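You operate a simulated robot arm through the tools that you are given. There is no shell and no other tool. Be economical: measure what you need, move in short steps, check, and stop when the job is done.

Carry out the task below with a simulated two-armed robot. There is one attempt and no reset: what you move stays moved.

TASK
Pick up the dark blue cone from the middle board of the shelf with the card pocket with one hand, pass it to the other hand and put it on the top of the side bench.

It is judged by the outcome, as a careful person would: the job done as asked, and still so three seconds after it is handed in. It fails if anything else is knocked over, pushed out of place, dropped, spilled or broken.

THE ROBOT
Two 7-joint arms with three-finger grippers on one trunk, on a base that drives. Base frame: it is fixed to the floor where the robot stands at the start and does not move with it; the origin is under the middle of the robot, x ahead of it, y to its left, z up. Units: m, degrees, N and s.
The left shoulder is at the start at [0.039, 0.154, 1.017], the right one opposite. With the tool pointing down near the work surface each hand reaches from about 0.1 to 0.6 m from the robot's upright axis, wherever it stands, measured 20 degrees to its own side. Places, roughly: dark blue cone (7x6x13 cm) [0.5, 0, 1]; top of the side bench [-3, 1, 0.8]. Payload 2.69 kg a hand.
The TCP of each hand is the grasp point between the finger pads, 0.029 m short of the fingertips. In the tool frame z runs along the fingers and y along their closing line. The gripper opens to 0.12 m. The gripper's body begins 0.078 m behind the TCP.
Orientation is told as [roll, pitch, yaw] about the base's x, y, z axes, in that order, counted from this pose: with the fingers straight down and closing along the base's y, the tool's x points along the base's -x, its y along +y and its z along -z.

THE INTERFACE
- The arms move only by the tool jog_arm. It takes "left_deltas", "right_deltas" or both (then of equal length, played together; a hand with none holds still); each is a list of rows, each a list of 6 numbers: the shift along the base's x, y, z in m, then the turn, a rotation vector about the base's x, y, z in degrees. In form: [[tx, ty, tz, ax, ay, az], ...]. A call has 1 to 20 rows; each row shifts and turns the commanded pose from where the row before left it. "left_jaw" and "right_jaw" are, for a hand that has rows, the gripper command, from -1 (shut) to 1 (fully open), values between in proportion, set as the call begins (left out, the last holds). A row lasts 0.2 s, in which the tool goes at most 0.05 m and 8.6 degrees; a call with a longer step from one row to the next is refused whole, and so is a gripper value outside its range. Where a pose cannot be reached the arm comes as near as it can. A force on the tool above 40 N (or 10 N above the force at the start of the call, whichever is more), or a blocked arm, ends the call early, and 0.2 s more pass. Each finger halts on what it meets, pressing with about 33 N; the grip force reading is that of the motor and also rises with nothing between the fingers. The clock runs only during rows and for 0.2 s after the last one: add rows that do not move to give the fingers time. It gives the time, the measured TCP pose, the force on the tool (base axes), the opening and the grip force at its end, in the units of the frame above (readings bear some noise), with the torque about the TCP (base axes, N m) and any sound that the robot's microphone picked up.
- Cameras (640 x 400 px; columns grow to the right, rows downward): "scene" is now at [0.1518, 0.004, 1.2072]; the picture's right is [0.02, -1.00, 0.00], its down [-0.18, -0.00, -0.98] and it looks along [0.98, 0.02, -0.18] (base axes); focal length 228 px, centre (320, 200). "left" rides on the left gripper at [0.063, 0, -0.104] in its tool frame; the picture's right is [0.00, 1.00, 0.00], its down [-0.83, 0.00, -0.56] and it looks along [-0.56, 0.00, 0.83] (tool axes); focal length 275 px, centre (320, 200). "right" rides on the right gripper at [0.063, 0, -0.104] in its tool frame; the picture's right is [0.00, 1.00, 0.00], its down [-0.83, 0.00, -0.56] and it looks along [-0.56, 0.00, 0.83] (tool axes); focal length 275 px, centre (320, 200).
- grab_frame(camera): a new picture of that camera. No time passes.
- slide_trunk(by): slides the trunk up (or, below 0, down) by that many m; the arms and the scene camera ride with it, the base frame stays. It gives what a move gives, with no picture.
- roll_base(legs): drives the robot by 1 to 6 legs, each [ahead, left, turn to the left] in m, m and degrees, along the robot's own axes; the way and the turn of a leg run together, so that a leg with both is an arc; at most 1.5 m and 180 degrees a leg. The arms and the cameras ride along, it lands a little off, and it stops where it bumps. It gives what a move gives.
- turn_head(pan, tilt): turns the head with the scene camera to pan (to the left, within 80 degrees either way) and tilt (down, from -29 to 69), counted from straight ahead of the robot. It gives what a move gives.
- point_at(camera, pixels): there is no depth. For up to 12 entries [column, row, z] of the newest picture of that camera ("zoom" is the newest enlarged one), the place [x, y] in the base frame at which the ray of that pixel passes the height z, good to about 0.002 m. No time passes.
- zoom(camera, box): a new picture of the part [left, top, right, bottom] of that camera's present view, enlarged. No time passes.
- sign_off(): hands the job in; it is judged then, once.

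Keep the steps short. Do not move on a guess: measure, check each grasp and each placing, and mend mistakes. In all there are 80 turns and 58 pictures (those below and enlarged ones count). Leave the grippers open and the arms clear of the work at the hand-in unless told otherwise, and finish with a single line.

The tools are called after "Emit:" by a JSON object that holds its "api" and its "payload". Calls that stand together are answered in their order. jog_arm: Moves the arms, as the interface text tells. Its arguments: {"type":"object","properties":{"left_deltas":{"type":"array","items":{"type":"array","items":{"type":"number"}}},"left_jaw":{"type":"number"},"right_deltas":{"type":"array","items":{"type":"array","items":{"type":"number"}}},"right_jaw":{"type":"number"}},"required":[]} The other tools are called the same way: slide_trunk (by) slides the trunk up or down; roll_base (legs) drives the base; turn_head (pan, tilt) turns the head that bears the scene camera; grab_frame (camera) takes a picture; point_at (camera, pixels) gives the place at which the rays of pixels pass given heights; zoom (camera, box) takes an enlarged picture of a part of a camera's view; sign_off () hands the job in.

At the start:

```text
time_s: 0.0
left_ee_pos: [0.3665, 0.1753, 1.1212]
left_ee_rot: [0.0, 0.0, 0.0]
left_ft_force: [-0.3, 0.2, 0.7]
left_moment: [0.03, 0.01, -0.01]
left_grip_width: 0.1201
left_finger_force: 0.0
right_ee_pos: [0.3127, -0.1435, 1.1506]
right_ee_rot: [0.0, 0.0, -0.1]
right_ft_force: [-0.1, -0.1, 0.2]
right_moment: [0.01, 0.01, -0.01]
right_grip_width: 0.1199
right_finger_force: 0.1
trunk travel left (down, up): [-0.383, 0.055]
robot x, y, heading: [0.0003, 0.0023, 0.2]
head pan, tilt: [1.2, 10.1]
```

scene: 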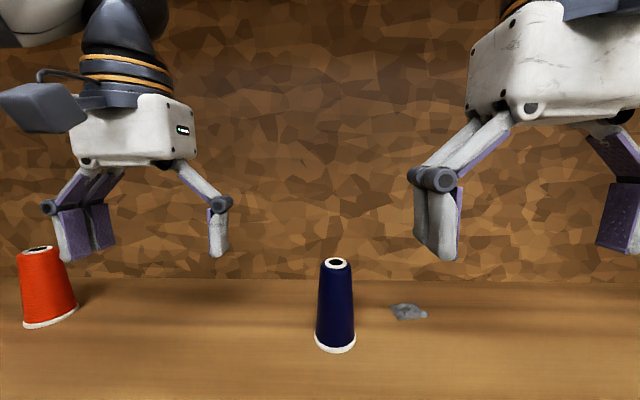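
right: 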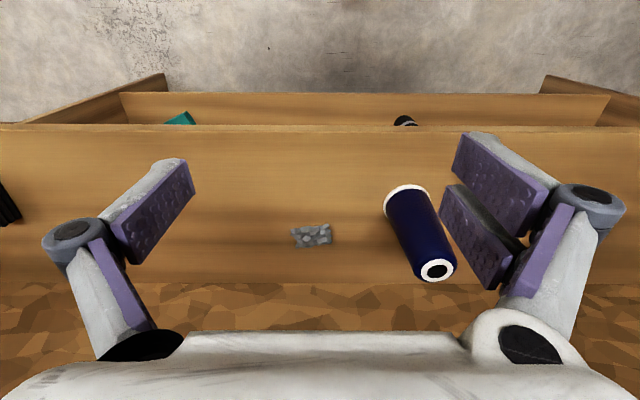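
left: 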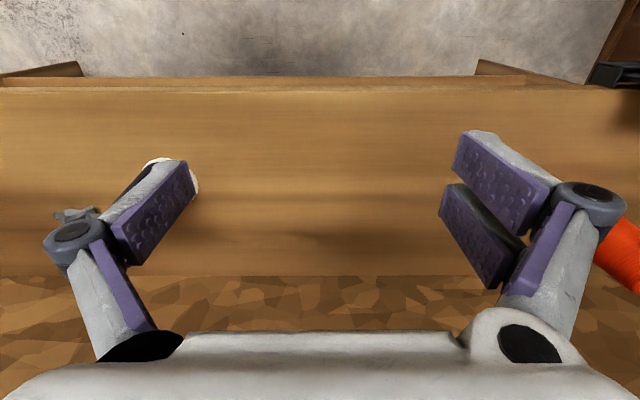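

I see a dark blue cone near (336,305) in the scene view. I'll tilt the head down to see which shelf and board it stands on.

Emit:
{"api": "turn_head", "payload": {"pan": 0, "tilt": 40}}

Emit:
{"api": "grab_frame", "payload": {"camera": "scene"}}

```text
time_s: 0.9
left_ee_pos: [0.3668, 0.1749, 1.1206]
left_ee_rot: [0.0, 0.0, 0.0]
left_ft_force: [-0.3, 0.1, 0.5]
left_moment: [0.01, 0.0, 0.0]
left_grip_width: 0.12
left_finger_force: 0.0
right_ee_pos: [0.3124, -0.1444, 1.1509]
right_ee_rot: [0.1, 0.0, 0.1]
right_ft_force: [0.3, 0.1, -0.1]
right_moment: [0.01, 0.02, -0.02]
right_grip_width: 0.12
right_finger_force: 0.1
trunk travel left (down, up): [-0.383, 0.055]
robot x, y, heading: [-0.0004, -0.0009, 0.1]
head pan, tilt: [0.0, 40.0]
```

```text
54 pictures are left
```

scene: 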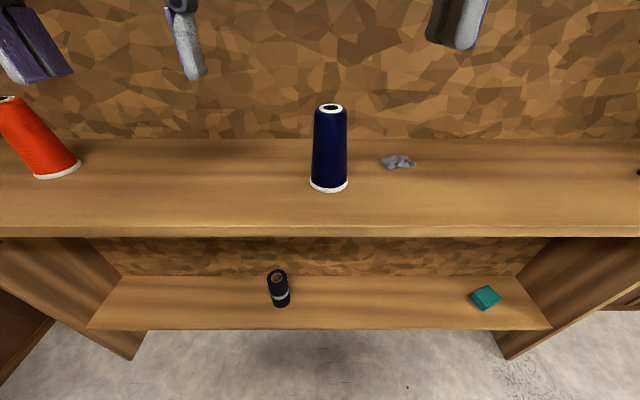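

The cone stands on a board with a lower board beneath. I'll look up to check for a board above and a card pocket.

Emit:
{"api": "turn_head", "payload": {"pan": 0, "tilt": -25}}

Emit:
{"api": "grab_frame", "payload": {"camera": "scene"}}

Emit:
{"api": "turn_head", "payload": {"pan": 60, "tilt": 15}}

Emit:
{"api": "grab_frame", "payload": {"camera": "scene"}}

Emit:
{"api": "turn_head", "payload": {"pan": -60, "tilt": 15}}

Emit:
{"api": "grab_frame", "payload": {"camera": "scene"}}

```text
time_s: 2.3
left_ee_pos: [0.3665, 0.1742, 1.1201]
left_ee_rot: [0.0, -0.1, 0.2]
left_ft_force: [-0.2, 0.3, 0.4]
left_moment: [-0.01, -0.03, -0.03]
left_grip_width: 0.1199
left_finger_force: 0.0
right_ee_pos: [0.3129, -0.1429, 1.1505]
right_ee_rot: [-0.1, 0.0, 0.0]
right_ft_force: [0.2, 0.6, -0.4]
right_moment: [0.03, -0.01, 0.02]
right_grip_width: 0.1201
right_finger_force: 0.1
trunk travel left (down, up): [-0.383, 0.055]
robot x, y, heading: [-0.0003, 0.0018, -0.5]
head pan, tilt: [0.0, -25.0]
```

```text
53 pictures are left
```

scene: 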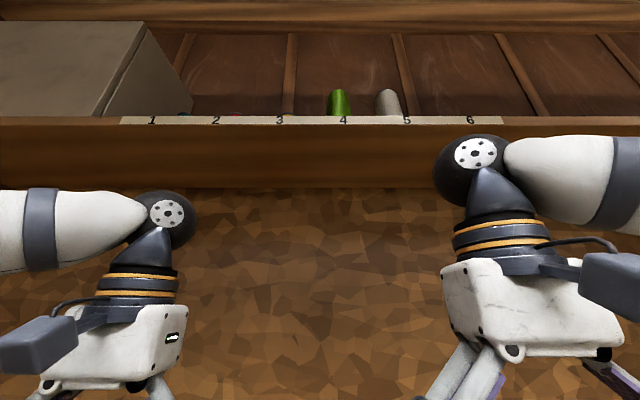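

```text
time_s: 3.6
left_ee_pos: [0.3672, 0.1742, 1.1205]
left_ee_rot: [0.0, 0.0, 0.0]
left_ft_force: [-1.0, 0.0, 0.3]
left_moment: [0.01, 0.0, -0.03]
left_grip_width: 0.1199
left_finger_force: 0.0
right_ee_pos: [0.3111, -0.1417, 1.1503]
right_ee_rot: [0.0, 0.0, 0.0]
right_ft_force: [-0.3, -0.2, -0.9]
right_moment: [-0.01, -0.03, -0.01]
right_grip_width: 0.1202
right_finger_force: 0.2
trunk travel left (down, up): [-0.383, 0.055]
robot x, y, heading: [0.0031, 0.0003, -0.1]
head pan, tilt: [60.0, 15.0]
```

```text
52 pictures are left
```

scene: 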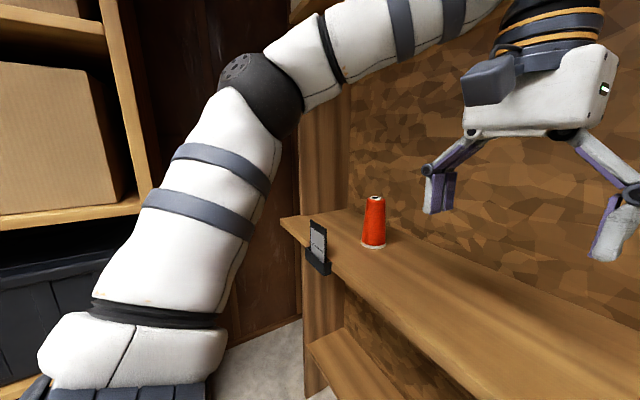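

```text
time_s: 5.6
left_ee_pos: [0.367, 0.1739, 1.1215]
left_ee_rot: [0.0, -0.1, 0.1]
left_ft_force: [1.1, -0.1, -0.4]
left_moment: [0.02, -0.01, -0.01]
left_grip_width: 0.12
left_finger_force: 0.1
right_ee_pos: [0.3115, -0.1435, 1.1511]
right_ee_rot: [0.0, 0.0, 0.0]
right_ft_force: [-0.8, -1.0, -0.5]
right_moment: [0.0, 0.02, -0.03]
right_grip_width: 0.12
right_finger_force: 0.1
trunk travel left (down, up): [-0.383, 0.055]
robot x, y, heading: [-0.0006, 0.0001, 0.0]
head pan, tilt: [-60.0, 15.0]
```

```text
51 pictures are left
```

scene: 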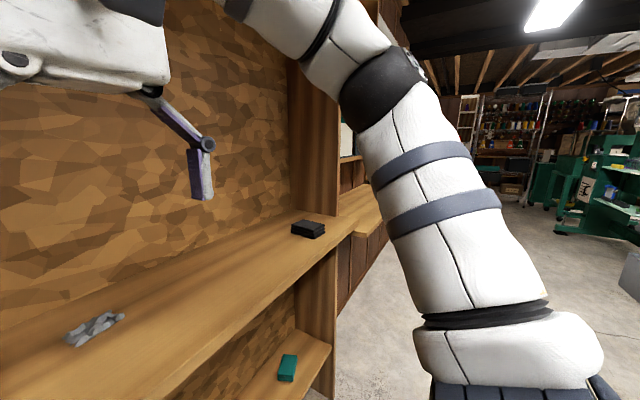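

This is the right shelf: the card pocket is on its left upright edge, with a board above and one below. Next I measure the cone with the head facing it.

Emit:
{"api": "turn_head", "payload": {"pan": 0, "tilt": 30}}

Emit:
{"api": "grab_frame", "payload": {"camera": "scene"}}

Emit:
{"api": "zoom", "payload": {"camera": "scene", "box": [260, 100, 420, 300]}}

```text
time_s: 6.9
left_ee_pos: [0.3669, 0.1746, 1.1211]
left_ee_rot: [0.0, 0.0, 0.1]
left_ft_force: [0.1, -0.6, 0.0]
left_moment: [0.02, -0.01, -0.01]
left_grip_width: 0.12
left_finger_force: 0.1
right_ee_pos: [0.3127, -0.1441, 1.1512]
right_ee_rot: [-0.1, 0.0, 0.0]
right_ft_force: [0.0, -0.6, -0.5]
right_moment: [-0.01, -0.01, -0.02]
right_grip_width: 0.12
right_finger_force: 0.0
trunk travel left (down, up): [-0.383, 0.055]
robot x, y, heading: [0.0024, -0.0021, -0.2]
head pan, tilt: [0.0, 30.0]
```

```text
50 pictures are left
```

scene: 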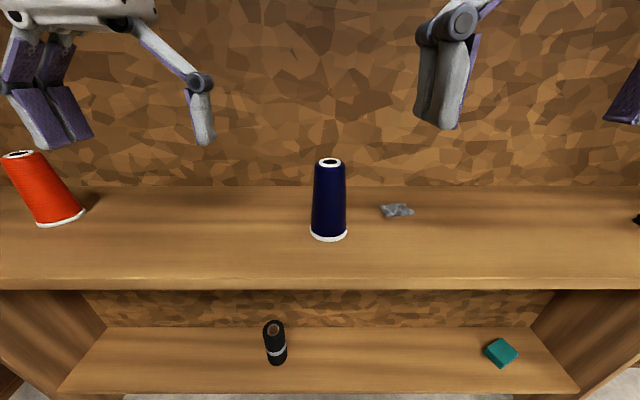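

```text
2.00 times, centred on (340, 200) of scene
```

zoom: 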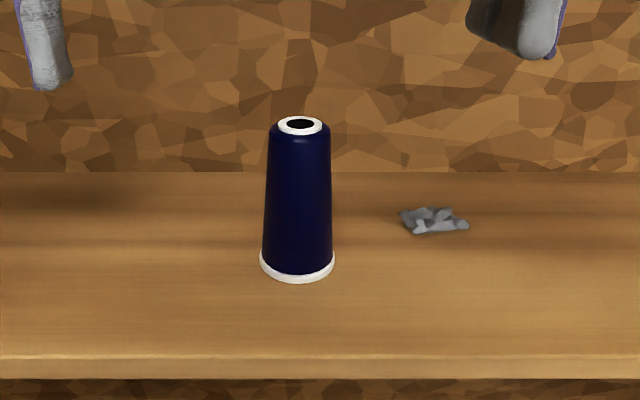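

Measuring the cone's base and top at candidate heights (zoomed view: base front (298,283), sides (260,263)/(335,263), top centre (300,125), board front edge row 357).

Emit:
{"api": "point_at", "payload": {"camera": "zoom", "pixels": [[298, 283, 0.9], [298, 283, 0.94], [260, 264, 0.9], [335, 264, 0.9], [260, 264, 0.94], [335, 264, 0.94], [300, 125, 1.03], [300, 125, 1.07], [300, 357, 0.9], [300, 357, 0.94], [298, 172, 0.9], [298, 172, 0.94]]}}

Emit:
{"api": "point_at", "payload": {"camera": "scene", "pixels": [[18, 155, 1.03], [44, 225, 0.9], [44, 225, 0.88], [18, 155, 1.01], [203, 145, 1.09], [436, 128, 1.09], [300, 125, 1.01]]}}

```text
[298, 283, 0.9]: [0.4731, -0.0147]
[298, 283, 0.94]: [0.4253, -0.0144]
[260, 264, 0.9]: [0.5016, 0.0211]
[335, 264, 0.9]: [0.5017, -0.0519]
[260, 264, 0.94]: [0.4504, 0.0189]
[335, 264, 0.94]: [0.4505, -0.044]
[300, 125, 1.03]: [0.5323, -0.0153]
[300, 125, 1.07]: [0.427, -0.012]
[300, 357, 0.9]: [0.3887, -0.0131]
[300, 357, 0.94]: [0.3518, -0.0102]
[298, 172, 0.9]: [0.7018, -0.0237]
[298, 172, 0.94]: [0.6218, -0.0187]
```

```text
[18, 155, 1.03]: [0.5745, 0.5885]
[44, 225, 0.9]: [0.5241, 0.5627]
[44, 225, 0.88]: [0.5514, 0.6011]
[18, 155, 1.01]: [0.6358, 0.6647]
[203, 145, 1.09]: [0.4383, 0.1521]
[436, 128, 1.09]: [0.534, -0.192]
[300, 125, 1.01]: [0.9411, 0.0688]
```

Solving the measurements: board z ≈ 0.912, cone axis ≈ (0.49, −0.015). Plan: the right hand, pitched about 50° forward, grips the cone low. The left hand then takes it near the top from above in free space and places it. First I back the base up 0.12 m for room.

Emit:
{"api": "roll_base", "payload": {"legs": [[-0.12, 0, 0]]}}

```text
time_s: 8.2
left_ee_pos: [0.2457, 0.1753, 1.1211]
left_ee_rot: [0.0, -0.2, 0.0]
left_ft_force: [-0.6, -0.1, 0.3]
left_moment: [0.02, -0.05, 0.01]
left_grip_width: 0.12
left_finger_force: 0.0
right_ee_pos: [0.1904, -0.1435, 1.1506]
right_ee_rot: [0.1, 0.0, 0.0]
right_ft_force: [-0.3, -0.3, -0.7]
right_moment: [0.02, -0.04, -0.01]
right_grip_width: 0.1201
right_finger_force: 0.1
trunk travel left (down, up): [-0.383, 0.055]
robot x, y, heading: [-0.1223, 0.0, 0.0]
head pan, tilt: [0.0, 30.0]
```

Base is back 0.12 m. Now I move the right hand forward while pitching it −50° about y, staying at y ≈ −0.14 for now.

Emit:
{"api": "jog_arm", "payload": {"right_deltas": [[0.024, 0, -0.01, 0, -6.25, 0], [0.024, 0, -0.01, 0, -6.25, 0], [0.024, 0, -0.01, 0, -6.25, 0], [0.024, 0, -0.01, 0, -6.25, 0], [0.024, 0, -0.01, 0, -6.25, 0], [0.024, 0, -0.01, 0, -6.25, 0], [0.024, 0, -0.01, 0, -6.25, 0], [0.012, 0, -0.01, 0, -6.25, 0], [0, 0, 0, 0, 0, 0]], "right_jaw": 1}}

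Emit:
{"api": "grab_frame", "payload": {"camera": "scene"}}

Emit:
{"api": "grab_frame", "payload": {"camera": "right"}}

```text
time_s: 10.2
left_ee_pos: [0.2466, 0.1747, 1.1209]
left_ee_rot: [0.0, -0.1, 0.1]
left_ft_force: [0.7, -0.4, 0.2]
left_moment: [0.0, 0.03, 0.0]
left_grip_width: 0.12
left_finger_force: 0.0
right_ee_pos: [0.372, -0.1431, 1.0711]
right_ee_rot: [0.1, -50.2, 0.0]
right_ft_force: [-0.1, 0.3, -0.1]
right_moment: [-0.01, -0.01, -0.01]
right_grip_width: 0.1201
right_finger_force: 0.0
trunk travel left (down, up): [-0.383, 0.055]
robot x, y, heading: [-0.1207, -0.005, -0.2]
head pan, tilt: [0.0, 30.0]
```

```text
48 pictures are left
```

scene: 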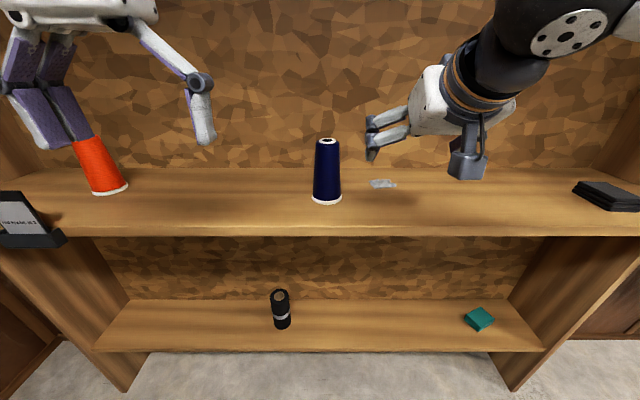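

```text
47 pictures are left
```

right: 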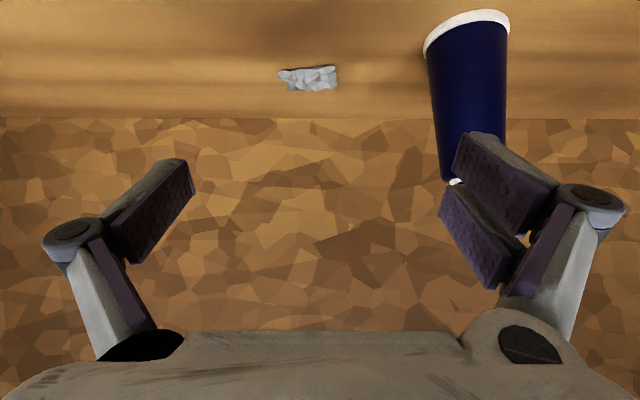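

The right hand is pitched with its camera hanging below. I re-measure the cone from this new viewpoint (base front (327,204), top centre (327,141), board front edge row 227) to fix the board height.

Emit:
{"api": "point_at", "payload": {"camera": "scene", "pixels": [[327, 204, 0.9], [327, 204, 0.92], [311, 198, 0.91], [342, 198, 0.91], [327, 141, 1.03], [327, 141, 1.05], [327, 228, 0.9], [327, 228, 0.92]]}}

Emit:
{"api": "point_at", "payload": {"camera": "right", "pixels": [[423, 50, 0.91], [510, 28, 0.91], [466, 20, 0.91], [466, 20, 0.92], [309, 78, 0.92]]}}

```text
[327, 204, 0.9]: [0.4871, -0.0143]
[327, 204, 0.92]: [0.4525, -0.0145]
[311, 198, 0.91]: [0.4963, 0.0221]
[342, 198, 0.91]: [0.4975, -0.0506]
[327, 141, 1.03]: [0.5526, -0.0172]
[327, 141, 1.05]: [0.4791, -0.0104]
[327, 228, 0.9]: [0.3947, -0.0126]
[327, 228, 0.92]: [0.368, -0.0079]
```

```text
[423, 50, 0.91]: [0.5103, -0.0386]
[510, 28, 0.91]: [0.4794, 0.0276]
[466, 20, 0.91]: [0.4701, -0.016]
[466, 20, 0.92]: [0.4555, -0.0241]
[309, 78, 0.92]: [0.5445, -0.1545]
```

Consistent: cone axis ≈ (0.493, −0.015), board z ≈ 0.915. I slide the right hand +0.128 m in y so it lines up behind and above the cone, then check.

Emit:
{"api": "jog_arm", "payload": {"right_deltas": [[0, 0.032, 0, 0, 0, 0], [0, 0.032, 0, 0, 0, 0], [0, 0.032, 0, 0, 0, 0], [0, 0.032, 0, 0, 0, 0], [0, 0, 0, 0, 0, 0]]}}

Emit:
{"api": "grab_frame", "payload": {"camera": "right"}}

```text
time_s: 11.3
left_ee_pos: [0.2464, 0.1744, 1.1217]
left_ee_rot: [0.0, 0.0, 0.0]
left_ft_force: [-0.4, 0.2, 0.7]
left_moment: [0.02, -0.02, 0.0]
left_grip_width: 0.1199
left_finger_force: 0.0
right_ee_pos: [0.3695, -0.017, 1.0708]
right_ee_rot: [0.0, -50.0, -0.2]
right_ft_force: [0.2, -0.9, -0.1]
right_moment: [0.03, 0.03, 0.02]
right_grip_width: 0.1201
right_finger_force: 0.0
trunk travel left (down, up): [-0.383, 0.055]
robot x, y, heading: [-0.1223, 0.0017, 0.0]
head pan, tilt: [0.0, 30.0]
```

```text
46 pictures are left
```

right: 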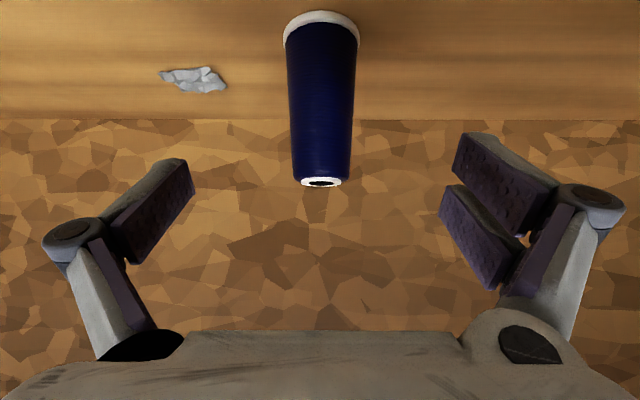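

The cone is centred at column 321 between the fingers. I advance 0.1 m along the finger axis and check.

Emit:
{"api": "jog_arm", "payload": {"right_deltas": [[0.0153, 0, -0.0135, 0, 0, 0], [0.0153, 0, -0.0135, 0, 0, 0], [0.0153, 0, -0.0135, 0, 0, 0], [0.0153, 0, -0.0135, 0, 0, 0], [0.0153, 0, -0.0135, 0, 0, 0], [0, 0, 0, 0, 0, 0]]}}

Emit:
{"api": "grab_frame", "payload": {"camera": "right"}}

Emit:
{"api": "grab_frame", "payload": {"camera": "scene"}}

```text
time_s: 12.8
left_ee_pos: [0.2468, 0.174, 1.1203]
left_ee_rot: [0.0, 0.0, 0.0]
left_ft_force: [0.4, 0.1, 0.1]
left_moment: [0.0, -0.01, -0.03]
left_grip_width: 0.12
left_finger_force: 0.0
right_ee_pos: [0.4492, -0.0162, 1.0032]
right_ee_rot: [0.1, -50.0, 0.0]
right_ft_force: [-0.3, -0.3, 0.3]
right_moment: [0.03, 0.02, 0.0]
right_grip_width: 0.12
right_finger_force: 0.0
trunk travel left (down, up): [-0.383, 0.055]
robot x, y, heading: [-0.1184, 0.0003, -0.2]
head pan, tilt: [0.0, 30.0]
```

```text
45 pictures are left
```

right: 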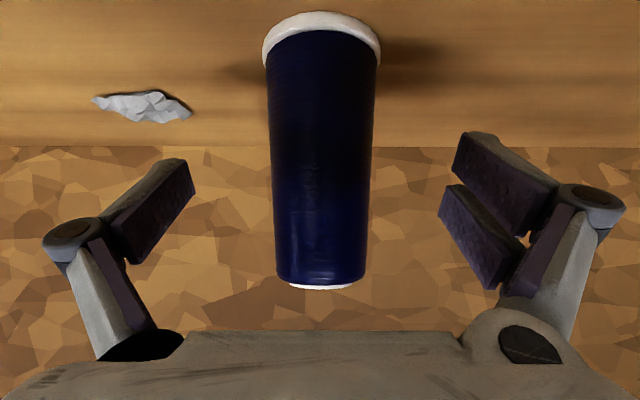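

```text
44 pictures are left
```

scene: 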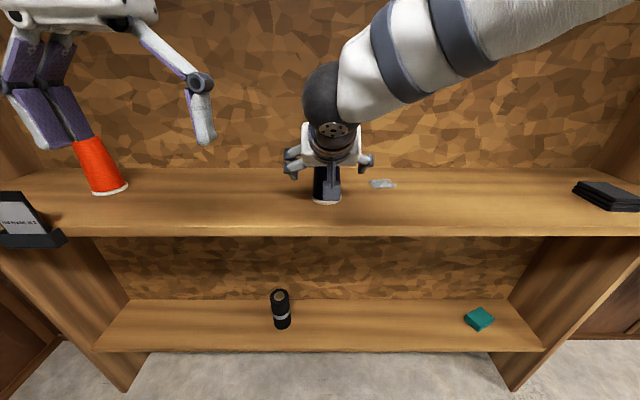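

Well aligned, no contact. I make the last advance to about (0.486, −0.016, 0.960).

Emit:
{"api": "jog_arm", "payload": {"right_deltas": [[0.0093, 0, -0.0107, 0, 0, 0], [0.0093, 0, -0.0107, 0, 0, 0], [0.0093, 0, -0.0107, 0, 0, 0], [0.0093, 0, -0.0107, 0, 0, 0], [0, 0, 0, 0, 0, 0]]}}

Emit:
{"api": "grab_frame", "payload": {"camera": "right"}}

```text
time_s: 13.9
left_ee_pos: [0.2462, 0.1744, 1.1206]
left_ee_rot: [0.0, 0.0, 0.0]
left_ft_force: [0.1, 0.2, -0.8]
left_moment: [0.0, 0.01, 0.01]
left_grip_width: 0.1201
left_finger_force: 0.1
right_ee_pos: [0.4849, -0.0152, 0.9609]
right_ee_rot: [0.1, -50.0, -0.2]
right_ft_force: [-0.1, 1.2, 0.9]
right_moment: [0.01, -0.02, -0.03]
right_grip_width: 0.12
right_finger_force: 0.1
trunk travel left (down, up): [-0.383, 0.055]
robot x, y, heading: [-0.1213, 0.0019, -0.0]
head pan, tilt: [0.0, 30.0]
```

```text
43 pictures are left
```

right: 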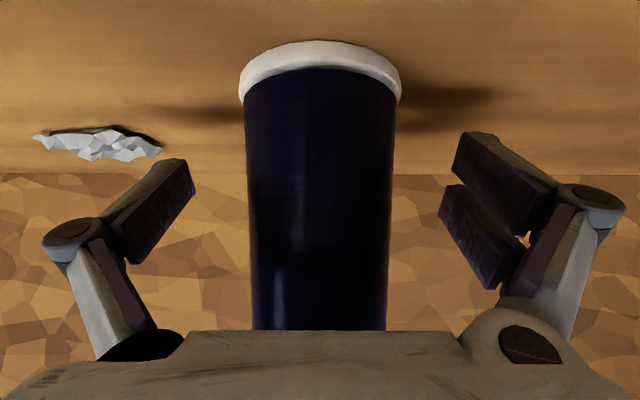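

No contact; the cone sits between the pads. Closing the right gripper.

Emit:
{"api": "jog_arm", "payload": {"right_deltas": [[0, 0, 0, 0, 0, 0], [0, 0, 0, 0, 0, 0], [0, 0, 0, 0, 0, 0], [0, 0, 0, 0, 0, 0]], "right_jaw": -1}}

Emit:
{"api": "grab_frame", "payload": {"camera": "right"}}

```text
time_s: 14.9
left_ee_pos: [0.2462, 0.1742, 1.1224]
left_ee_rot: [0.0, -0.1, 0.0]
left_ft_force: [-0.3, 0.3, -0.2]
left_moment: [-0.01, -0.01, -0.02]
left_grip_width: 0.12
left_finger_force: 0.1
right_ee_pos: [0.4849, -0.0138, 0.9618]
right_ee_rot: [0.0, -50.2, -0.2]
right_ft_force: [0.6, 0.4, 3.2]
right_moment: [0.11, -0.13, 0.01]
right_grip_width: 0.0621
right_finger_force: 32.8
trunk travel left (down, up): [-0.383, 0.055]
robot x, y, heading: [-0.1224, 0.0026, 0.1]
head pan, tilt: [0.0, 30.0]
```

```text
42 pictures are left
```

right: 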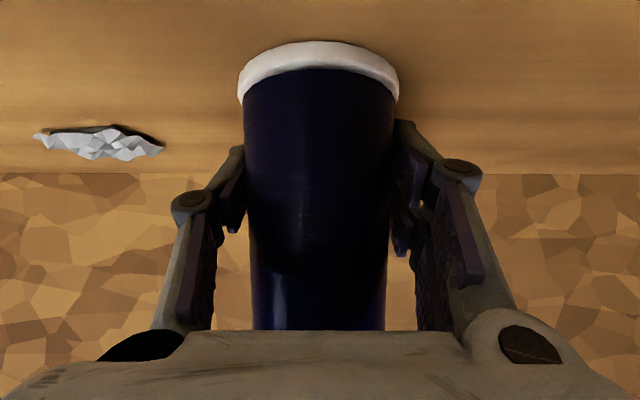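

Gripped at 0.062 m width with 33 N. I lift straight up 0.06 m.

Emit:
{"api": "jog_arm", "payload": {"right_deltas": [[0, 0, 0.01, 0, 0, 0], [0, 0, 0.015, 0, 0, 0], [0, 0, 0.015, 0, 0, 0], [0, 0, 0.02, 0, 0, 0], [0, 0, 0, 0, 0, 0]]}}

Emit:
{"api": "grab_frame", "payload": {"camera": "right"}}

```text
time_s: 16.1
left_ee_pos: [0.2477, 0.1745, 1.1218]
left_ee_rot: [0.0, 0.1, 0.0]
left_ft_force: [0.0, -0.5, -0.5]
left_moment: [-0.02, 0.0, -0.03]
left_grip_width: 0.1201
left_finger_force: 0.0
right_ee_pos: [0.4847, -0.0157, 1.0209]
right_ee_rot: [0.1, -50.0, -0.1]
right_ft_force: [0.8, -0.4, -1.0]
right_moment: [-0.03, 0.0, 0.03]
right_grip_width: 0.0617
right_finger_force: 33.2
trunk travel left (down, up): [-0.383, 0.055]
robot x, y, heading: [-0.1189, -0.0, -0.0]
head pan, tilt: [0.0, 30.0]
```

```text
41 pictures are left
```

right: 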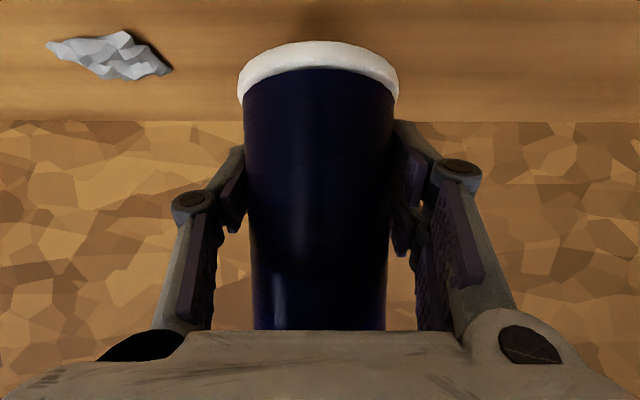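

Cone is held and off the board, pose unchanged. I back the base 0.45 m out of the shelf, then look.

Emit:
{"api": "roll_base", "payload": {"legs": [[-0.45, 0, 0]]}}

Emit:
{"api": "turn_head", "payload": {"pan": 0, "tilt": 20}}

Emit:
{"api": "grab_frame", "payload": {"camera": "scene"}}

```text
time_s: 18.9
left_ee_pos: [-0.2027, 0.174, 1.1208]
left_ee_rot: [0.0, -0.1, -0.1]
left_ft_force: [0.1, -0.4, 0.3]
left_moment: [0.05, -0.02, 0.02]
left_grip_width: 0.1202
left_finger_force: 0.1
right_ee_pos: [0.0364, -0.0171, 1.0211]
right_ee_rot: [0.0, -50.1, -0.2]
right_ft_force: [0.5, -0.3, -1.3]
right_moment: [0.01, -0.01, 0.01]
right_grip_width: 0.062
right_finger_force: 33.2
trunk travel left (down, up): [-0.383, 0.055]
robot x, y, heading: [-0.5727, -0.0035, -0.2]
head pan, tilt: [0.0, 30.0]
```

```text
time_s: 19.6
left_ee_pos: [-0.2011, 0.1745, 1.121]
left_ee_rot: [0.0, 0.0, 0.0]
left_ft_force: [-0.3, 0.0, 0.5]
left_moment: [-0.02, -0.02, 0.03]
left_grip_width: 0.1201
left_finger_force: 0.0
right_ee_pos: [0.0358, -0.0155, 1.0203]
right_ee_rot: [0.1, -50.0, -0.1]
right_ft_force: [0.1, 0.7, -2.0]
right_moment: [-0.01, 0.02, 0.01]
right_grip_width: 0.0617
right_finger_force: 32.8
trunk travel left (down, up): [-0.383, 0.055]
robot x, y, heading: [-0.5671, 0.0022, 0.0]
head pan, tilt: [0.0, 20.0]
```

```text
40 pictures are left
```

scene: 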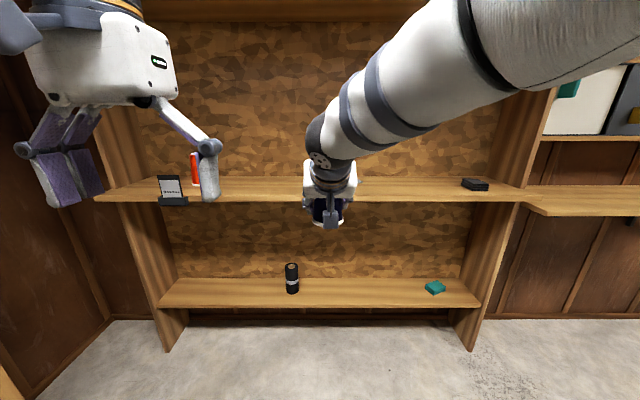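

Clear of the shelf with the cone upright in hand. I bring the right hand back 0.15 m so the left hand can reach over it comfortably.

Emit:
{"api": "jog_arm", "payload": {"right_deltas": [[-0.02, 0, 0, 0, 0, 0], [-0.025, 0, 0, 0, 0, 0], [-0.03, 0, 0, 0, 0, 0], [-0.03, 0, 0, 0, 0, 0], [-0.025, 0, 0, 0, 0, 0], [-0.02, 0, 0, 0, 0, 0], [0, 0, 0, 0, 0, 0]]}}

Emit:
{"api": "jog_arm", "payload": {"left_deltas": [[0.02, 0, 0.03, 0, 0, 0], [0.02, 0, 0.03, 0, 0, 0], [0.02, 0, 0.03, 0, 0, 0], [0.015, 0, 0.02, 0, 0, 0], [0.015, 0, 0, 0, 0, 0], [0, 0, 0, 0, 0, 0]], "left_jaw": 1}}

Emit:
{"api": "grab_frame", "payload": {"camera": "scene"}}

Emit:
{"api": "grab_frame", "payload": {"camera": "left"}}

```text
time_s: 21.2
left_ee_pos: [-0.2015, 0.1745, 1.1223]
left_ee_rot: [0.0, 0.0, 0.0]
left_ft_force: [-1.1, 0.0, 0.4]
left_moment: [0.04, 0.02, 0.01]
left_grip_width: 0.1202
left_finger_force: 0.1
right_ee_pos: [-0.1134, -0.0158, 1.0215]
right_ee_rot: [0.1, -50.1, -0.3]
right_ft_force: [0.3, 0.4, -1.4]
right_moment: [-0.01, -0.01, 0.01]
right_grip_width: 0.0614
right_finger_force: 33.3
trunk travel left (down, up): [-0.383, 0.055]
robot x, y, heading: [-0.564, 0.0037, -0.3]
head pan, tilt: [0.0, 20.0]
```

```text
time_s: 22.6
left_ee_pos: [-0.1319, 0.1722, 1.1701]
left_ee_rot: [0.1, -0.2, -0.1]
left_ft_force: [0.5, 0.5, 0.2]
left_moment: [-0.02, 0.04, -0.01]
left_grip_width: 0.1201
left_finger_force: 0.1
left hand out of reach, approached as far as the arm can: row 2, 3, 4, 5
right_ee_pos: [-0.1132, -0.0165, 1.0204]
right_ee_rot: [0.1, -50.0, -0.2]
right_ft_force: [0.1, 0.5, -0.7]
right_moment: [0.04, -0.01, -0.02]
right_grip_width: 0.0616
right_finger_force: 32.8
trunk travel left (down, up): [-0.383, 0.055]
robot x, y, heading: [-0.5721, 0.0016, -0.1]
head pan, tilt: [0.0, 20.0]
```

```text
39 pictures are left
```

scene: 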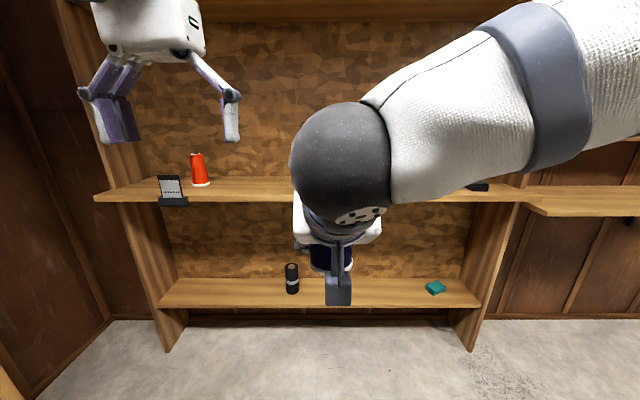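

```text
38 pictures are left
```

left: 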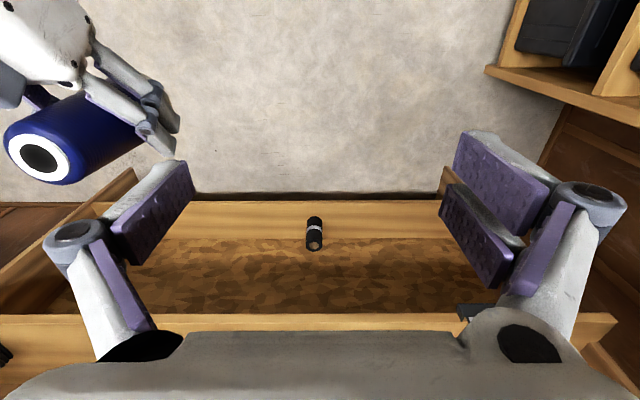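

The left hand tops out at z ≈ 1.17 pointing down, so I lower the right hand 0.14 m to make the handover height comfortable.

Emit:
{"api": "jog_arm", "payload": {"right_deltas": [[0, 0, -0.02, 0, 0, 0], [0, 0, -0.025, 0, 0, 0], [0, 0, -0.025, 0, 0, 0], [0, 0, -0.025, 0, 0, 0], [0, 0, -0.025, 0, 0, 0], [0, 0, -0.02, 0, 0, 0], [0, 0, 0, 0, 0, 0]]}}

Emit:
{"api": "jog_arm", "payload": {"left_deltas": [[0, -0.01, -0.02, 0, 0, 0], [0, -0.01, -0.02, 0, 0, 0], [0, -0.01, -0.02, 0, 0, 0], [0, 0, 0, 0, 0, 0]]}}

Emit:
{"api": "turn_head", "payload": {"pan": 0, "tilt": 35}}

Emit:
{"api": "grab_frame", "payload": {"camera": "scene"}}

Emit:
{"api": "grab_frame", "payload": {"camera": "left"}}

```text
time_s: 24.2
left_ee_pos: [-0.1332, 0.172, 1.1703]
left_ee_rot: [-0.1, -0.1, -0.1]
left_ft_force: [-0.3, 0.0, -0.6]
left_moment: [0.0, -0.02, 0.0]
left_grip_width: 0.12
left_finger_force: 0.0
right_ee_pos: [-0.1135, -0.0153, 0.8791]
right_ee_rot: [0.1, -49.9, -0.2]
right_ft_force: [0.8, -0.5, -1.1]
right_moment: [0.01, 0.01, 0.03]
right_grip_width: 0.0612
right_finger_force: 33.6
trunk travel left (down, up): [-0.383, 0.055]
robot x, y, heading: [-0.568, -0.0019, 0.0]
head pan, tilt: [0.0, 20.0]
```

```text
time_s: 25.2
left_ee_pos: [-0.1328, 0.142, 1.1108]
left_ee_rot: [0.0, -0.1, -0.1]
left_ft_force: [-0.8, -0.2, 0.3]
left_moment: [-0.02, -0.01, 0.01]
left_grip_width: 0.1199
left_finger_force: 0.0
right_ee_pos: [-0.114, -0.0152, 0.8801]
right_ee_rot: [0.1, -50.0, -0.2]
right_ft_force: [-0.2, 0.9, -1.7]
right_moment: [0.01, -0.04, 0.0]
right_grip_width: 0.0615
right_finger_force: 33.6
trunk travel left (down, up): [-0.383, 0.055]
robot x, y, heading: [-0.5678, -0.0019, -0.0]
head pan, tilt: [0.0, 20.0]
```

```text
time_s: 25.9
left_ee_pos: [-0.1338, 0.1432, 1.1095]
left_ee_rot: [0.1, -0.1, -0.1]
left_ft_force: [-0.9, -1.0, -0.4]
left_moment: [-0.01, 0.02, -0.03]
left_grip_width: 0.1202
left_finger_force: 0.1
right_ee_pos: [-0.1135, -0.016, 0.8811]
right_ee_rot: [0.1, -50.1, -0.3]
right_ft_force: [0.0, -0.4, -1.2]
right_moment: [0.01, 0.0, 0.0]
right_grip_width: 0.0611
right_finger_force: 33.3
trunk travel left (down, up): [-0.383, 0.055]
robot x, y, heading: [-0.5681, 0.0006, 0.1]
head pan, tilt: [0.0, 35.0]
```

```text
37 pictures are left
```

scene: 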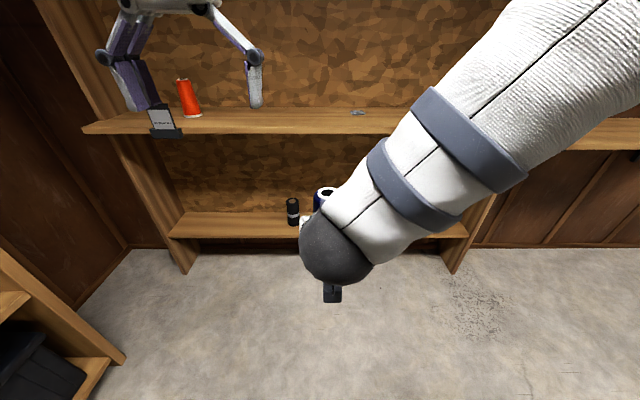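

```text
36 pictures are left
```

left: 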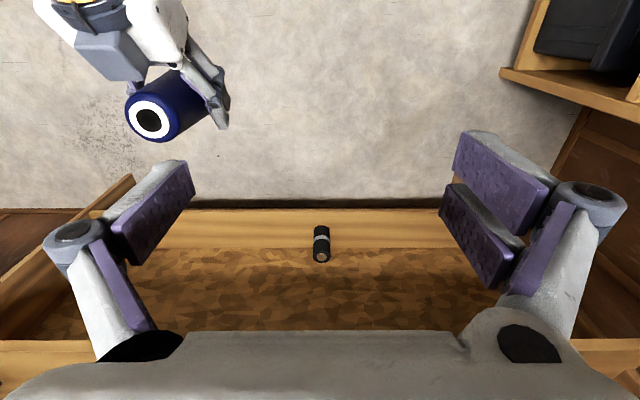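

Measuring the cone top's centre, at (150,120) in the left view, at a height of about 0.964.

Emit:
{"api": "point_at", "payload": {"camera": "left", "pixels": [[150, 120, 0.955], [150, 120, 0.964], [150, 120, 0.975]]}}

Emit:
{"api": "point_at", "payload": {"camera": "scene", "pixels": [[326, 194, 0.955], [326, 194, 0.964], [326, 194, 0.975]]}}

```text
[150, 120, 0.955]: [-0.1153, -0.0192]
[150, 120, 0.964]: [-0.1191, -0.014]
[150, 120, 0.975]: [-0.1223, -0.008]
```

```text
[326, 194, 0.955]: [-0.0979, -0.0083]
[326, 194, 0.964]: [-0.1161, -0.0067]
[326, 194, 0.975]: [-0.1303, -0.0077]
```

The cone's top centre is ≈ (−0.117, −0.013, 0.964). I move the left hand over it, staying above at z ≈ 1.085.

Emit:
{"api": "jog_arm", "payload": {"left_deltas": [[0.004, -0.025, -0.005, 0, 0, 0], [0.004, -0.03, -0.005, 0, 0, 0], [0.004, -0.035, -0.005, 0, 0, 0], [0.004, -0.035, -0.005, 0, 0, 0], [0, -0.031, -0.005, 0, 0, 0], [0, 0, 0, 0, 0, 0]]}}

Emit:
{"api": "grab_frame", "payload": {"camera": "left"}}

Emit:
{"api": "grab_frame", "payload": {"camera": "scene"}}

```text
time_s: 27.4
left_ee_pos: [-0.1185, -0.0147, 1.0855]
left_ee_rot: [0.0, 0.0, -0.1]
left_ft_force: [-0.2, 0.0, -0.3]
left_moment: [-0.01, -0.02, 0.02]
left_grip_width: 0.1201
left_finger_force: 0.2
right_ee_pos: [-0.1126, -0.0159, 0.8808]
right_ee_rot: [0.0, -50.0, -0.1]
right_ft_force: [-0.6, 0.0, -2.0]
right_moment: [0.0, 0.0, -0.01]
right_grip_width: 0.0613
right_finger_force: 33.0
trunk travel left (down, up): [-0.383, 0.055]
robot x, y, heading: [-0.5687, 0.002, -0.1]
head pan, tilt: [0.0, 35.0]
```

```text
35 pictures are left
```

left: 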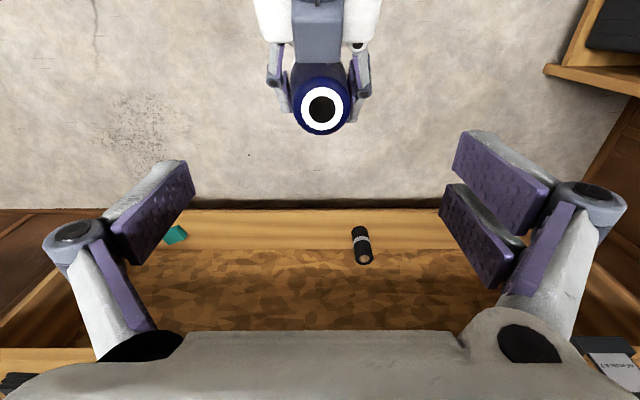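

```text
34 pictures are left
```

scene: 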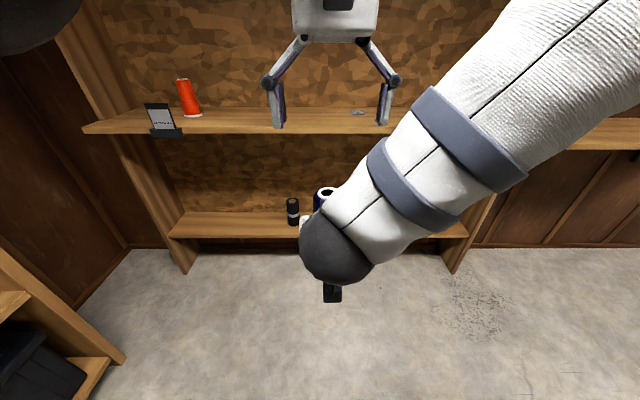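

The two hands line up. The left camera would come close to the right wrist if lowered straight, so I pitch the left hand +20° about y, which leans its body away from the right wrist.

Emit:
{"api": "jog_arm", "payload": {"left_deltas": [[0, 0, 0, 0, 6.67, 0], [0, 0, 0, 0, 6.67, 0], [0, 0, 0, 0, 6.66, 0], [0, 0, 0, 0, 0, 0]]}}

Emit:
{"api": "grab_frame", "payload": {"camera": "left"}}

```text
time_s: 28.4
left_ee_pos: [-0.1491, 0.007, 1.061]
left_ee_rot: [0.0, 16.5, -0.1]
left_ft_force: [0.4, 0.3, -0.2]
left_moment: [-0.02, -0.01, 0.02]
left_grip_width: 0.1196
left_finger_force: 0.1
left hand out of reach, approached as far as the arm can: row 1, 2, 3
right_ee_pos: [-0.1122, -0.0159, 0.8803]
right_ee_rot: [0.1, -50.0, -0.2]
right_ft_force: [0.0, 0.0, -1.3]
right_moment: [-0.01, -0.01, -0.01]
right_grip_width: 0.0613
right_finger_force: 33.5
trunk travel left (down, up): [-0.383, 0.055]
robot x, y, heading: [-0.5724, 0.0007, 0.1]
head pan, tilt: [0.0, 35.0]
```

```text
33 pictures are left
```

left: 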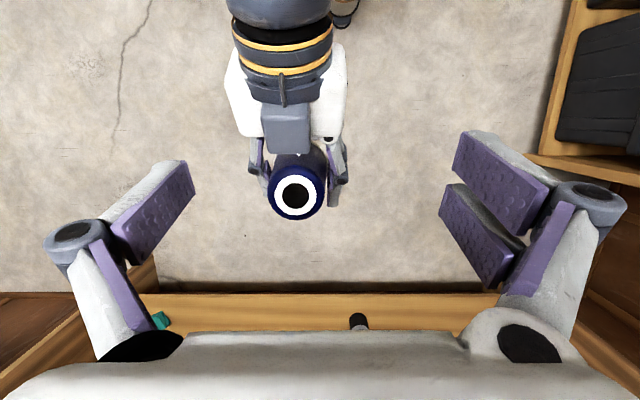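

Pitched near the edge of the reach at this height. Lower should come within reach, so I descend 0.045 m and check the convergence.

Emit:
{"api": "jog_arm", "payload": {"left_deltas": [[0, 0, -0.015, 0, 0, 0], [0, 0, -0.015, 0, 0, 0], [0, 0, -0.015, 0, 0, 0], [0, 0, 0, 0, 0, 0], [0, 0, 0, 0, 0, 0]]}}

```text
time_s: 29.6
left_ee_pos: [-0.1497, 0.008, 1.0163]
left_ee_rot: [-0.1, 16.5, -0.1]
left_ft_force: [1.1, 0.2, 0.8]
left_moment: [-0.02, 0.0, -0.03]
left_grip_width: 0.12
left_finger_force: 0.0
right_ee_pos: [-0.1124, -0.0163, 0.8796]
right_ee_rot: [0.1, -50.0, -0.2]
right_ft_force: [-0.3, 0.2, -0.9]
right_moment: [0.0, 0.01, -0.04]
right_grip_width: 0.0613
right_finger_force: 32.7
trunk travel left (down, up): [-0.383, 0.055]
robot x, y, heading: [-0.5724, -0.0047, -0.2]
head pan, tilt: [0.0, 35.0]
```

Reached cleanly. Commands follow the reached pose. Now I centre over the cone: +0.033 x, −0.022 y.

Emit:
{"api": "jog_arm", "payload": {"left_deltas": [[0.011, -0.0075, 0, 0, 0, 0], [0.011, -0.0075, 0, 0, 0, 0], [0.011, -0.007, 0, 0, 0, 0], [0, 0, 0, 0, 0, 0]]}}

Emit:
{"api": "grab_frame", "payload": {"camera": "left"}}

```text
time_s: 30.6
left_ee_pos: [-0.1246, -0.0083, 1.0159]
left_ee_rot: [-0.1, 16.5, -0.2]
left_ft_force: [-0.9, -0.2, -0.9]
left_moment: [0.01, -0.02, 0.0]
left_grip_width: 0.1198
left_finger_force: 0.0
left hand out of reach, approached as far as the arm can: row 3
right_ee_pos: [-0.1129, -0.0151, 0.8802]
right_ee_rot: [0.1, -49.9, -0.2]
right_ft_force: [-0.5, 0.5, -1.9]
right_moment: [-0.03, -0.03, 0.01]
right_grip_width: 0.0612
right_finger_force: 33.3
trunk travel left (down, up): [-0.383, 0.055]
robot x, y, heading: [-0.57, 0.0029, -0.1]
head pan, tilt: [0.0, 35.0]
```

```text
32 pictures are left
```

left: 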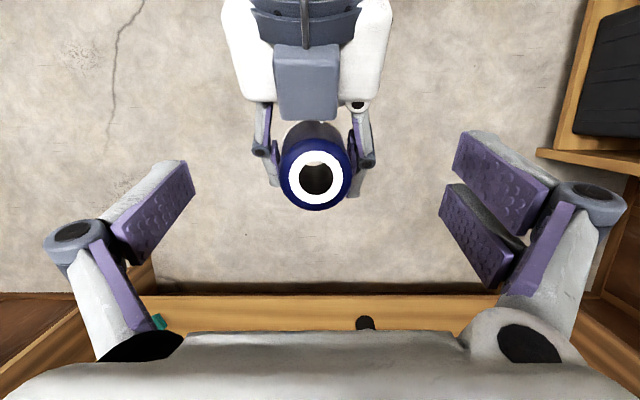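

Cone at column 316, nearly centred, but the left arm is at its limit. I shift both hands together toward the left side and back: right (−0.026, +0.036), left (−0.02, +0.03). That also centres the cone.

Emit:
{"api": "jog_arm", "payload": {"left_deltas": [[-0.01, 0.015, 0, 0, 0, 0], [-0.01, 0.015, 0, 0, 0, 0], [0, 0, 0, 0, 0, 0]], "right_deltas": [[-0.013, 0.018, 0, 0, 0, 0], [-0.013, 0.018, 0, 0, 0, 0], [0, 0, 0, 0, 0, 0]]}}

Emit:
{"api": "grab_frame", "payload": {"camera": "left"}}

Emit:
{"api": "point_at", "payload": {"camera": "left", "pixels": [[318, 180, 0.955], [318, 180, 0.964], [318, 180, 0.975]]}}

```text
time_s: 31.4
left_ee_pos: [-0.1456, 0.0201, 1.0159]
left_ee_rot: [-0.1, 16.5, -0.1]
left_ft_force: [1.0, -0.2, -0.2]
left_moment: [0.0, 0.01, -0.02]
left_grip_width: 0.1199
left_finger_force: 0.1
right_ee_pos: [-0.1405, 0.0197, 0.8803]
right_ee_rot: [0.0, -50.0, -0.2]
right_ft_force: [-0.5, 0.8, -1.1]
right_moment: [-0.02, 0.03, -0.01]
right_grip_width: 0.0613
right_finger_force: 32.3
trunk travel left (down, up): [-0.383, 0.055]
robot x, y, heading: [-0.5672, 0.0014, 0.0]
head pan, tilt: [0.0, 35.0]
```

```text
31 pictures are left
```

left: 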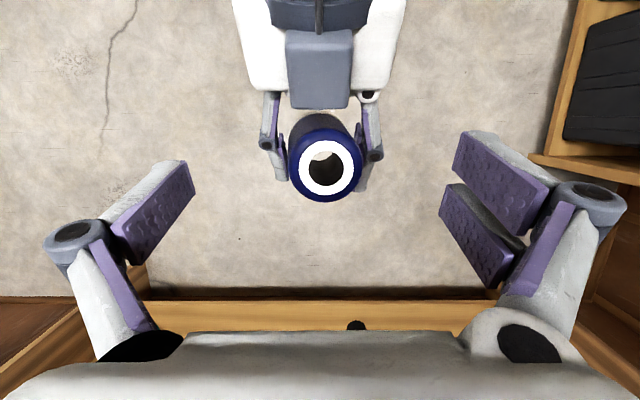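

```text
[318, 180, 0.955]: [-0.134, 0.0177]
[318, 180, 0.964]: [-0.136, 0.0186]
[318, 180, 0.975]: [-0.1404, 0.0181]
```

Cone top centre at (325,168), ≈ (−0.143, 0.022), under the left TCP. I descend 0.062 m in small steps; force stops protect me.

Emit:
{"api": "jog_arm", "payload": {"left_deltas": [[0, 0, -0.012, 0, 0, 0], [0, 0, -0.012, 0, 0, 0], [0, 0, -0.012, 0, 0, 0], [0, 0, -0.012, 0, 0, 0], [0, 0, 0, 0, 0, 0]]}}

Emit:
{"api": "grab_frame", "payload": {"camera": "left"}}

Emit:
{"api": "grab_frame", "payload": {"camera": "scene"}}

```text
time_s: 32.5
left_ee_pos: [-0.1459, 0.0213, 0.9665]
left_ee_rot: [-0.1, 16.5, -0.1]
left_ft_force: [-0.7, 0.2, -0.5]
left_moment: [0.01, 0.0, 0.02]
left_grip_width: 0.1199
left_finger_force: 0.0
right_ee_pos: [-0.1398, 0.0206, 0.8803]
right_ee_rot: [0.1, -50.0, -0.2]
right_ft_force: [-0.3, -0.3, -1.1]
right_moment: [-0.01, -0.03, 0.01]
right_grip_width: 0.061
right_finger_force: 33.2
trunk travel left (down, up): [-0.383, 0.055]
robot x, y, heading: [-0.5674, 0.0003, -0.0]
head pan, tilt: [0.0, 35.0]
```

```text
30 pictures are left
```

left: 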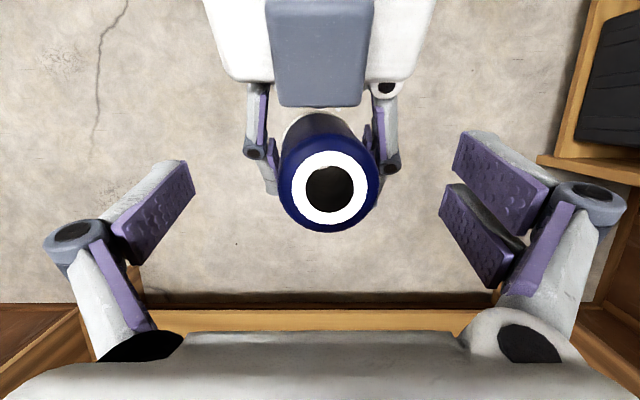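

```text
29 pictures are left
```

scene: 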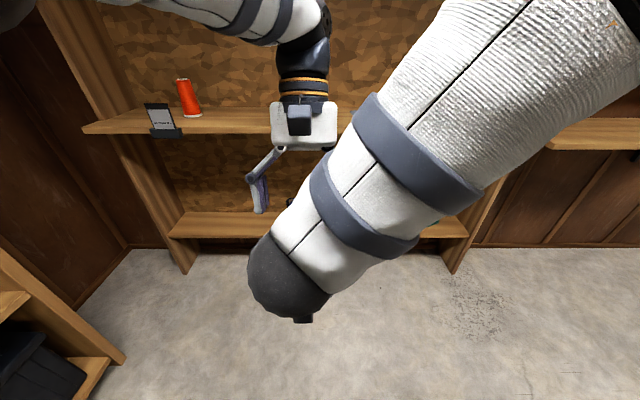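

Cone top at (330,188); my TCP projects to (320,187), so it is 4 mm off in y. I shift +0.004 y, descend a further 0.018 and look.

Emit:
{"api": "jog_arm", "payload": {"left_deltas": [[0, 0.004, -0.006, 0, 0, 0], [0, 0, -0.012, 0, 0, 0], [0, 0, 0, 0, 0, 0]]}}

Emit:
{"api": "grab_frame", "payload": {"camera": "left"}}

```text
time_s: 33.4
left_ee_pos: [-0.1451, 0.0251, 0.9497]
left_ee_rot: [0.0, 16.5, -0.1]
left_ft_force: [0.4, 0.0, 0.8]
left_moment: [0.0, -0.02, 0.01]
left_grip_width: 0.1197
left_finger_force: 0.1
right_ee_pos: [-0.1389, 0.0199, 0.8804]
right_ee_rot: [0.0, -50.0, -0.2]
right_ft_force: [0.8, 0.3, -1.7]
right_moment: [-0.02, -0.02, 0.03]
right_grip_width: 0.0611
right_finger_force: 32.8
trunk travel left (down, up): [-0.383, 0.055]
robot x, y, heading: [-0.5684, 0.0043, -0.1]
head pan, tilt: [0.0, 35.0]
```

```text
28 pictures are left
```

left: 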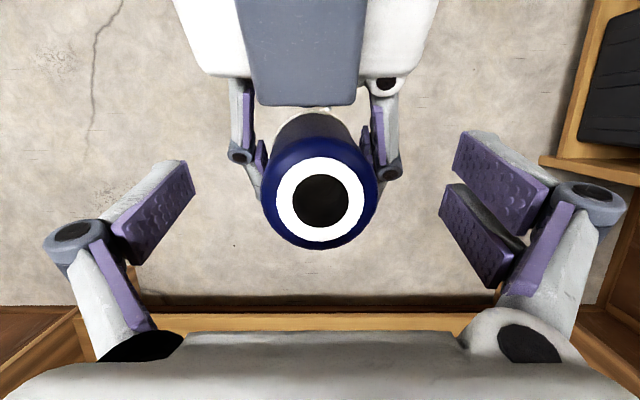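

Centred at (320,200), fingertips about 4 cm below the top rim and above the right fingers. I close the left gripper.

Emit:
{"api": "jog_arm", "payload": {"left_deltas": [[0.003, 0, 0, 0, 0, 0], [0, 0, 0, 0, 0, 0], [0, 0, 0, 0, 0, 0], [0, 0, 0, 0, 0, 0], [0, 0, 0, 0, 0, 0]], "left_jaw": -1}}

Emit:
{"api": "grab_frame", "payload": {"camera": "left"}}

```text
time_s: 34.5
left_ee_pos: [-0.1429, 0.0252, 0.9501]
left_ee_rot: [-0.1, 16.3, -0.2]
left_ft_force: [1.7, 11.2, 20.2]
left_moment: [-0.43, 0.1, -1.13]
left_grip_width: 0.0583
left_finger_force: 33.7
right_ee_pos: [-0.1401, 0.0198, 0.8783]
right_ee_rot: [0.0, -49.8, 0.0]
right_ft_force: [-0.8, -12.8, -22.5]
right_moment: [1.21, -0.26, 1.2]
right_grip_width: 0.0608
right_finger_force: 32.6
trunk travel left (down, up): [-0.383, 0.055]
robot x, y, heading: [-0.5642, 0.0011, 0.0]
head pan, tilt: [0.0, 35.0]
```

```text
27 pictures are left
```

left: 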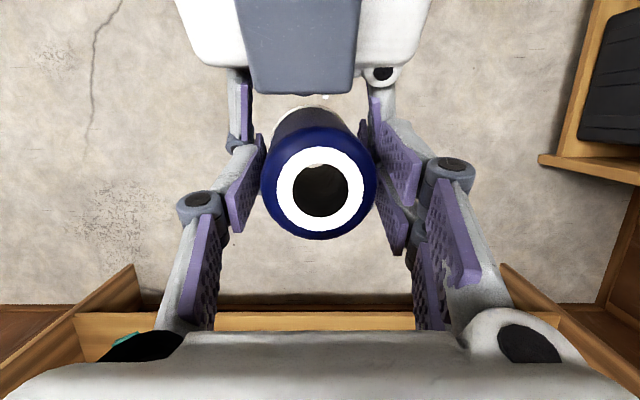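

Both hands hold the cone (left width 0.058 m, 34 N). There is some internal force between them; it will go when the right opens. I open the right jaw in place.

Emit:
{"api": "jog_arm", "payload": {"right_deltas": [[0, 0, 0, 0, 0, 0], [0, 0, 0, 0, 0, 0], [0, 0, 0, 0, 0, 0]], "right_jaw": 0.8}}

Emit:
{"api": "grab_frame", "payload": {"camera": "left"}}

Emit:
{"api": "grab_frame", "payload": {"camera": "right"}}

```text
time_s: 34.9
left_ee_pos: [-0.1414, 0.0319, 0.951]
left_ee_rot: [1.0, 16.6, 0.5]
left_ft_force: [-4.2, 18.7, 10.1]
left_moment: [0.74, 0.42, -0.41]
left_grip_width: 0.0536
left_finger_force: 32.5
right_ee_pos: [-0.1377, 0.0127, 0.8767]
right_ee_rot: [-1.0, -49.7, -0.3]
right_ft_force: [5.0, -17.8, -11.5]
right_moment: [0.5, -0.09, 0.31]
right_grip_width: 0.0994
right_finger_force: 0.1
trunk travel left (down, up): [-0.383, 0.055]
robot x, y, heading: [-0.5658, -0.0, -0.2]
head pan, tilt: [0.0, 35.0]
stopped in row 1 (right hand): the force on the tool passed its limit at 46 N (the readings are from after the stop); the commanded pose is now the measured one
```

```text
26 pictures are left
```

left: 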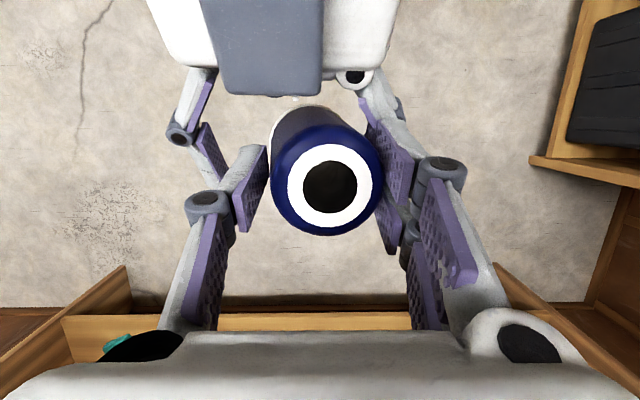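

```text
25 pictures are left
```

right: 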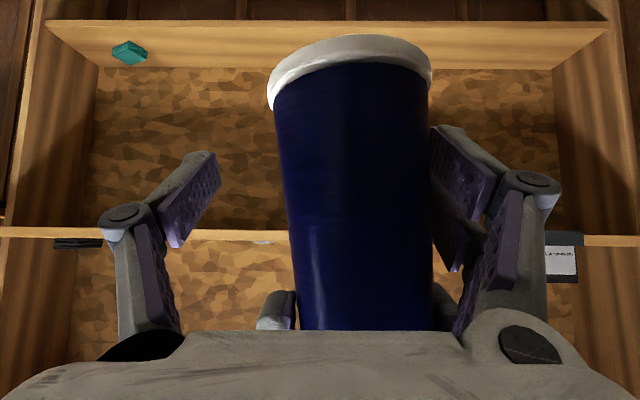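

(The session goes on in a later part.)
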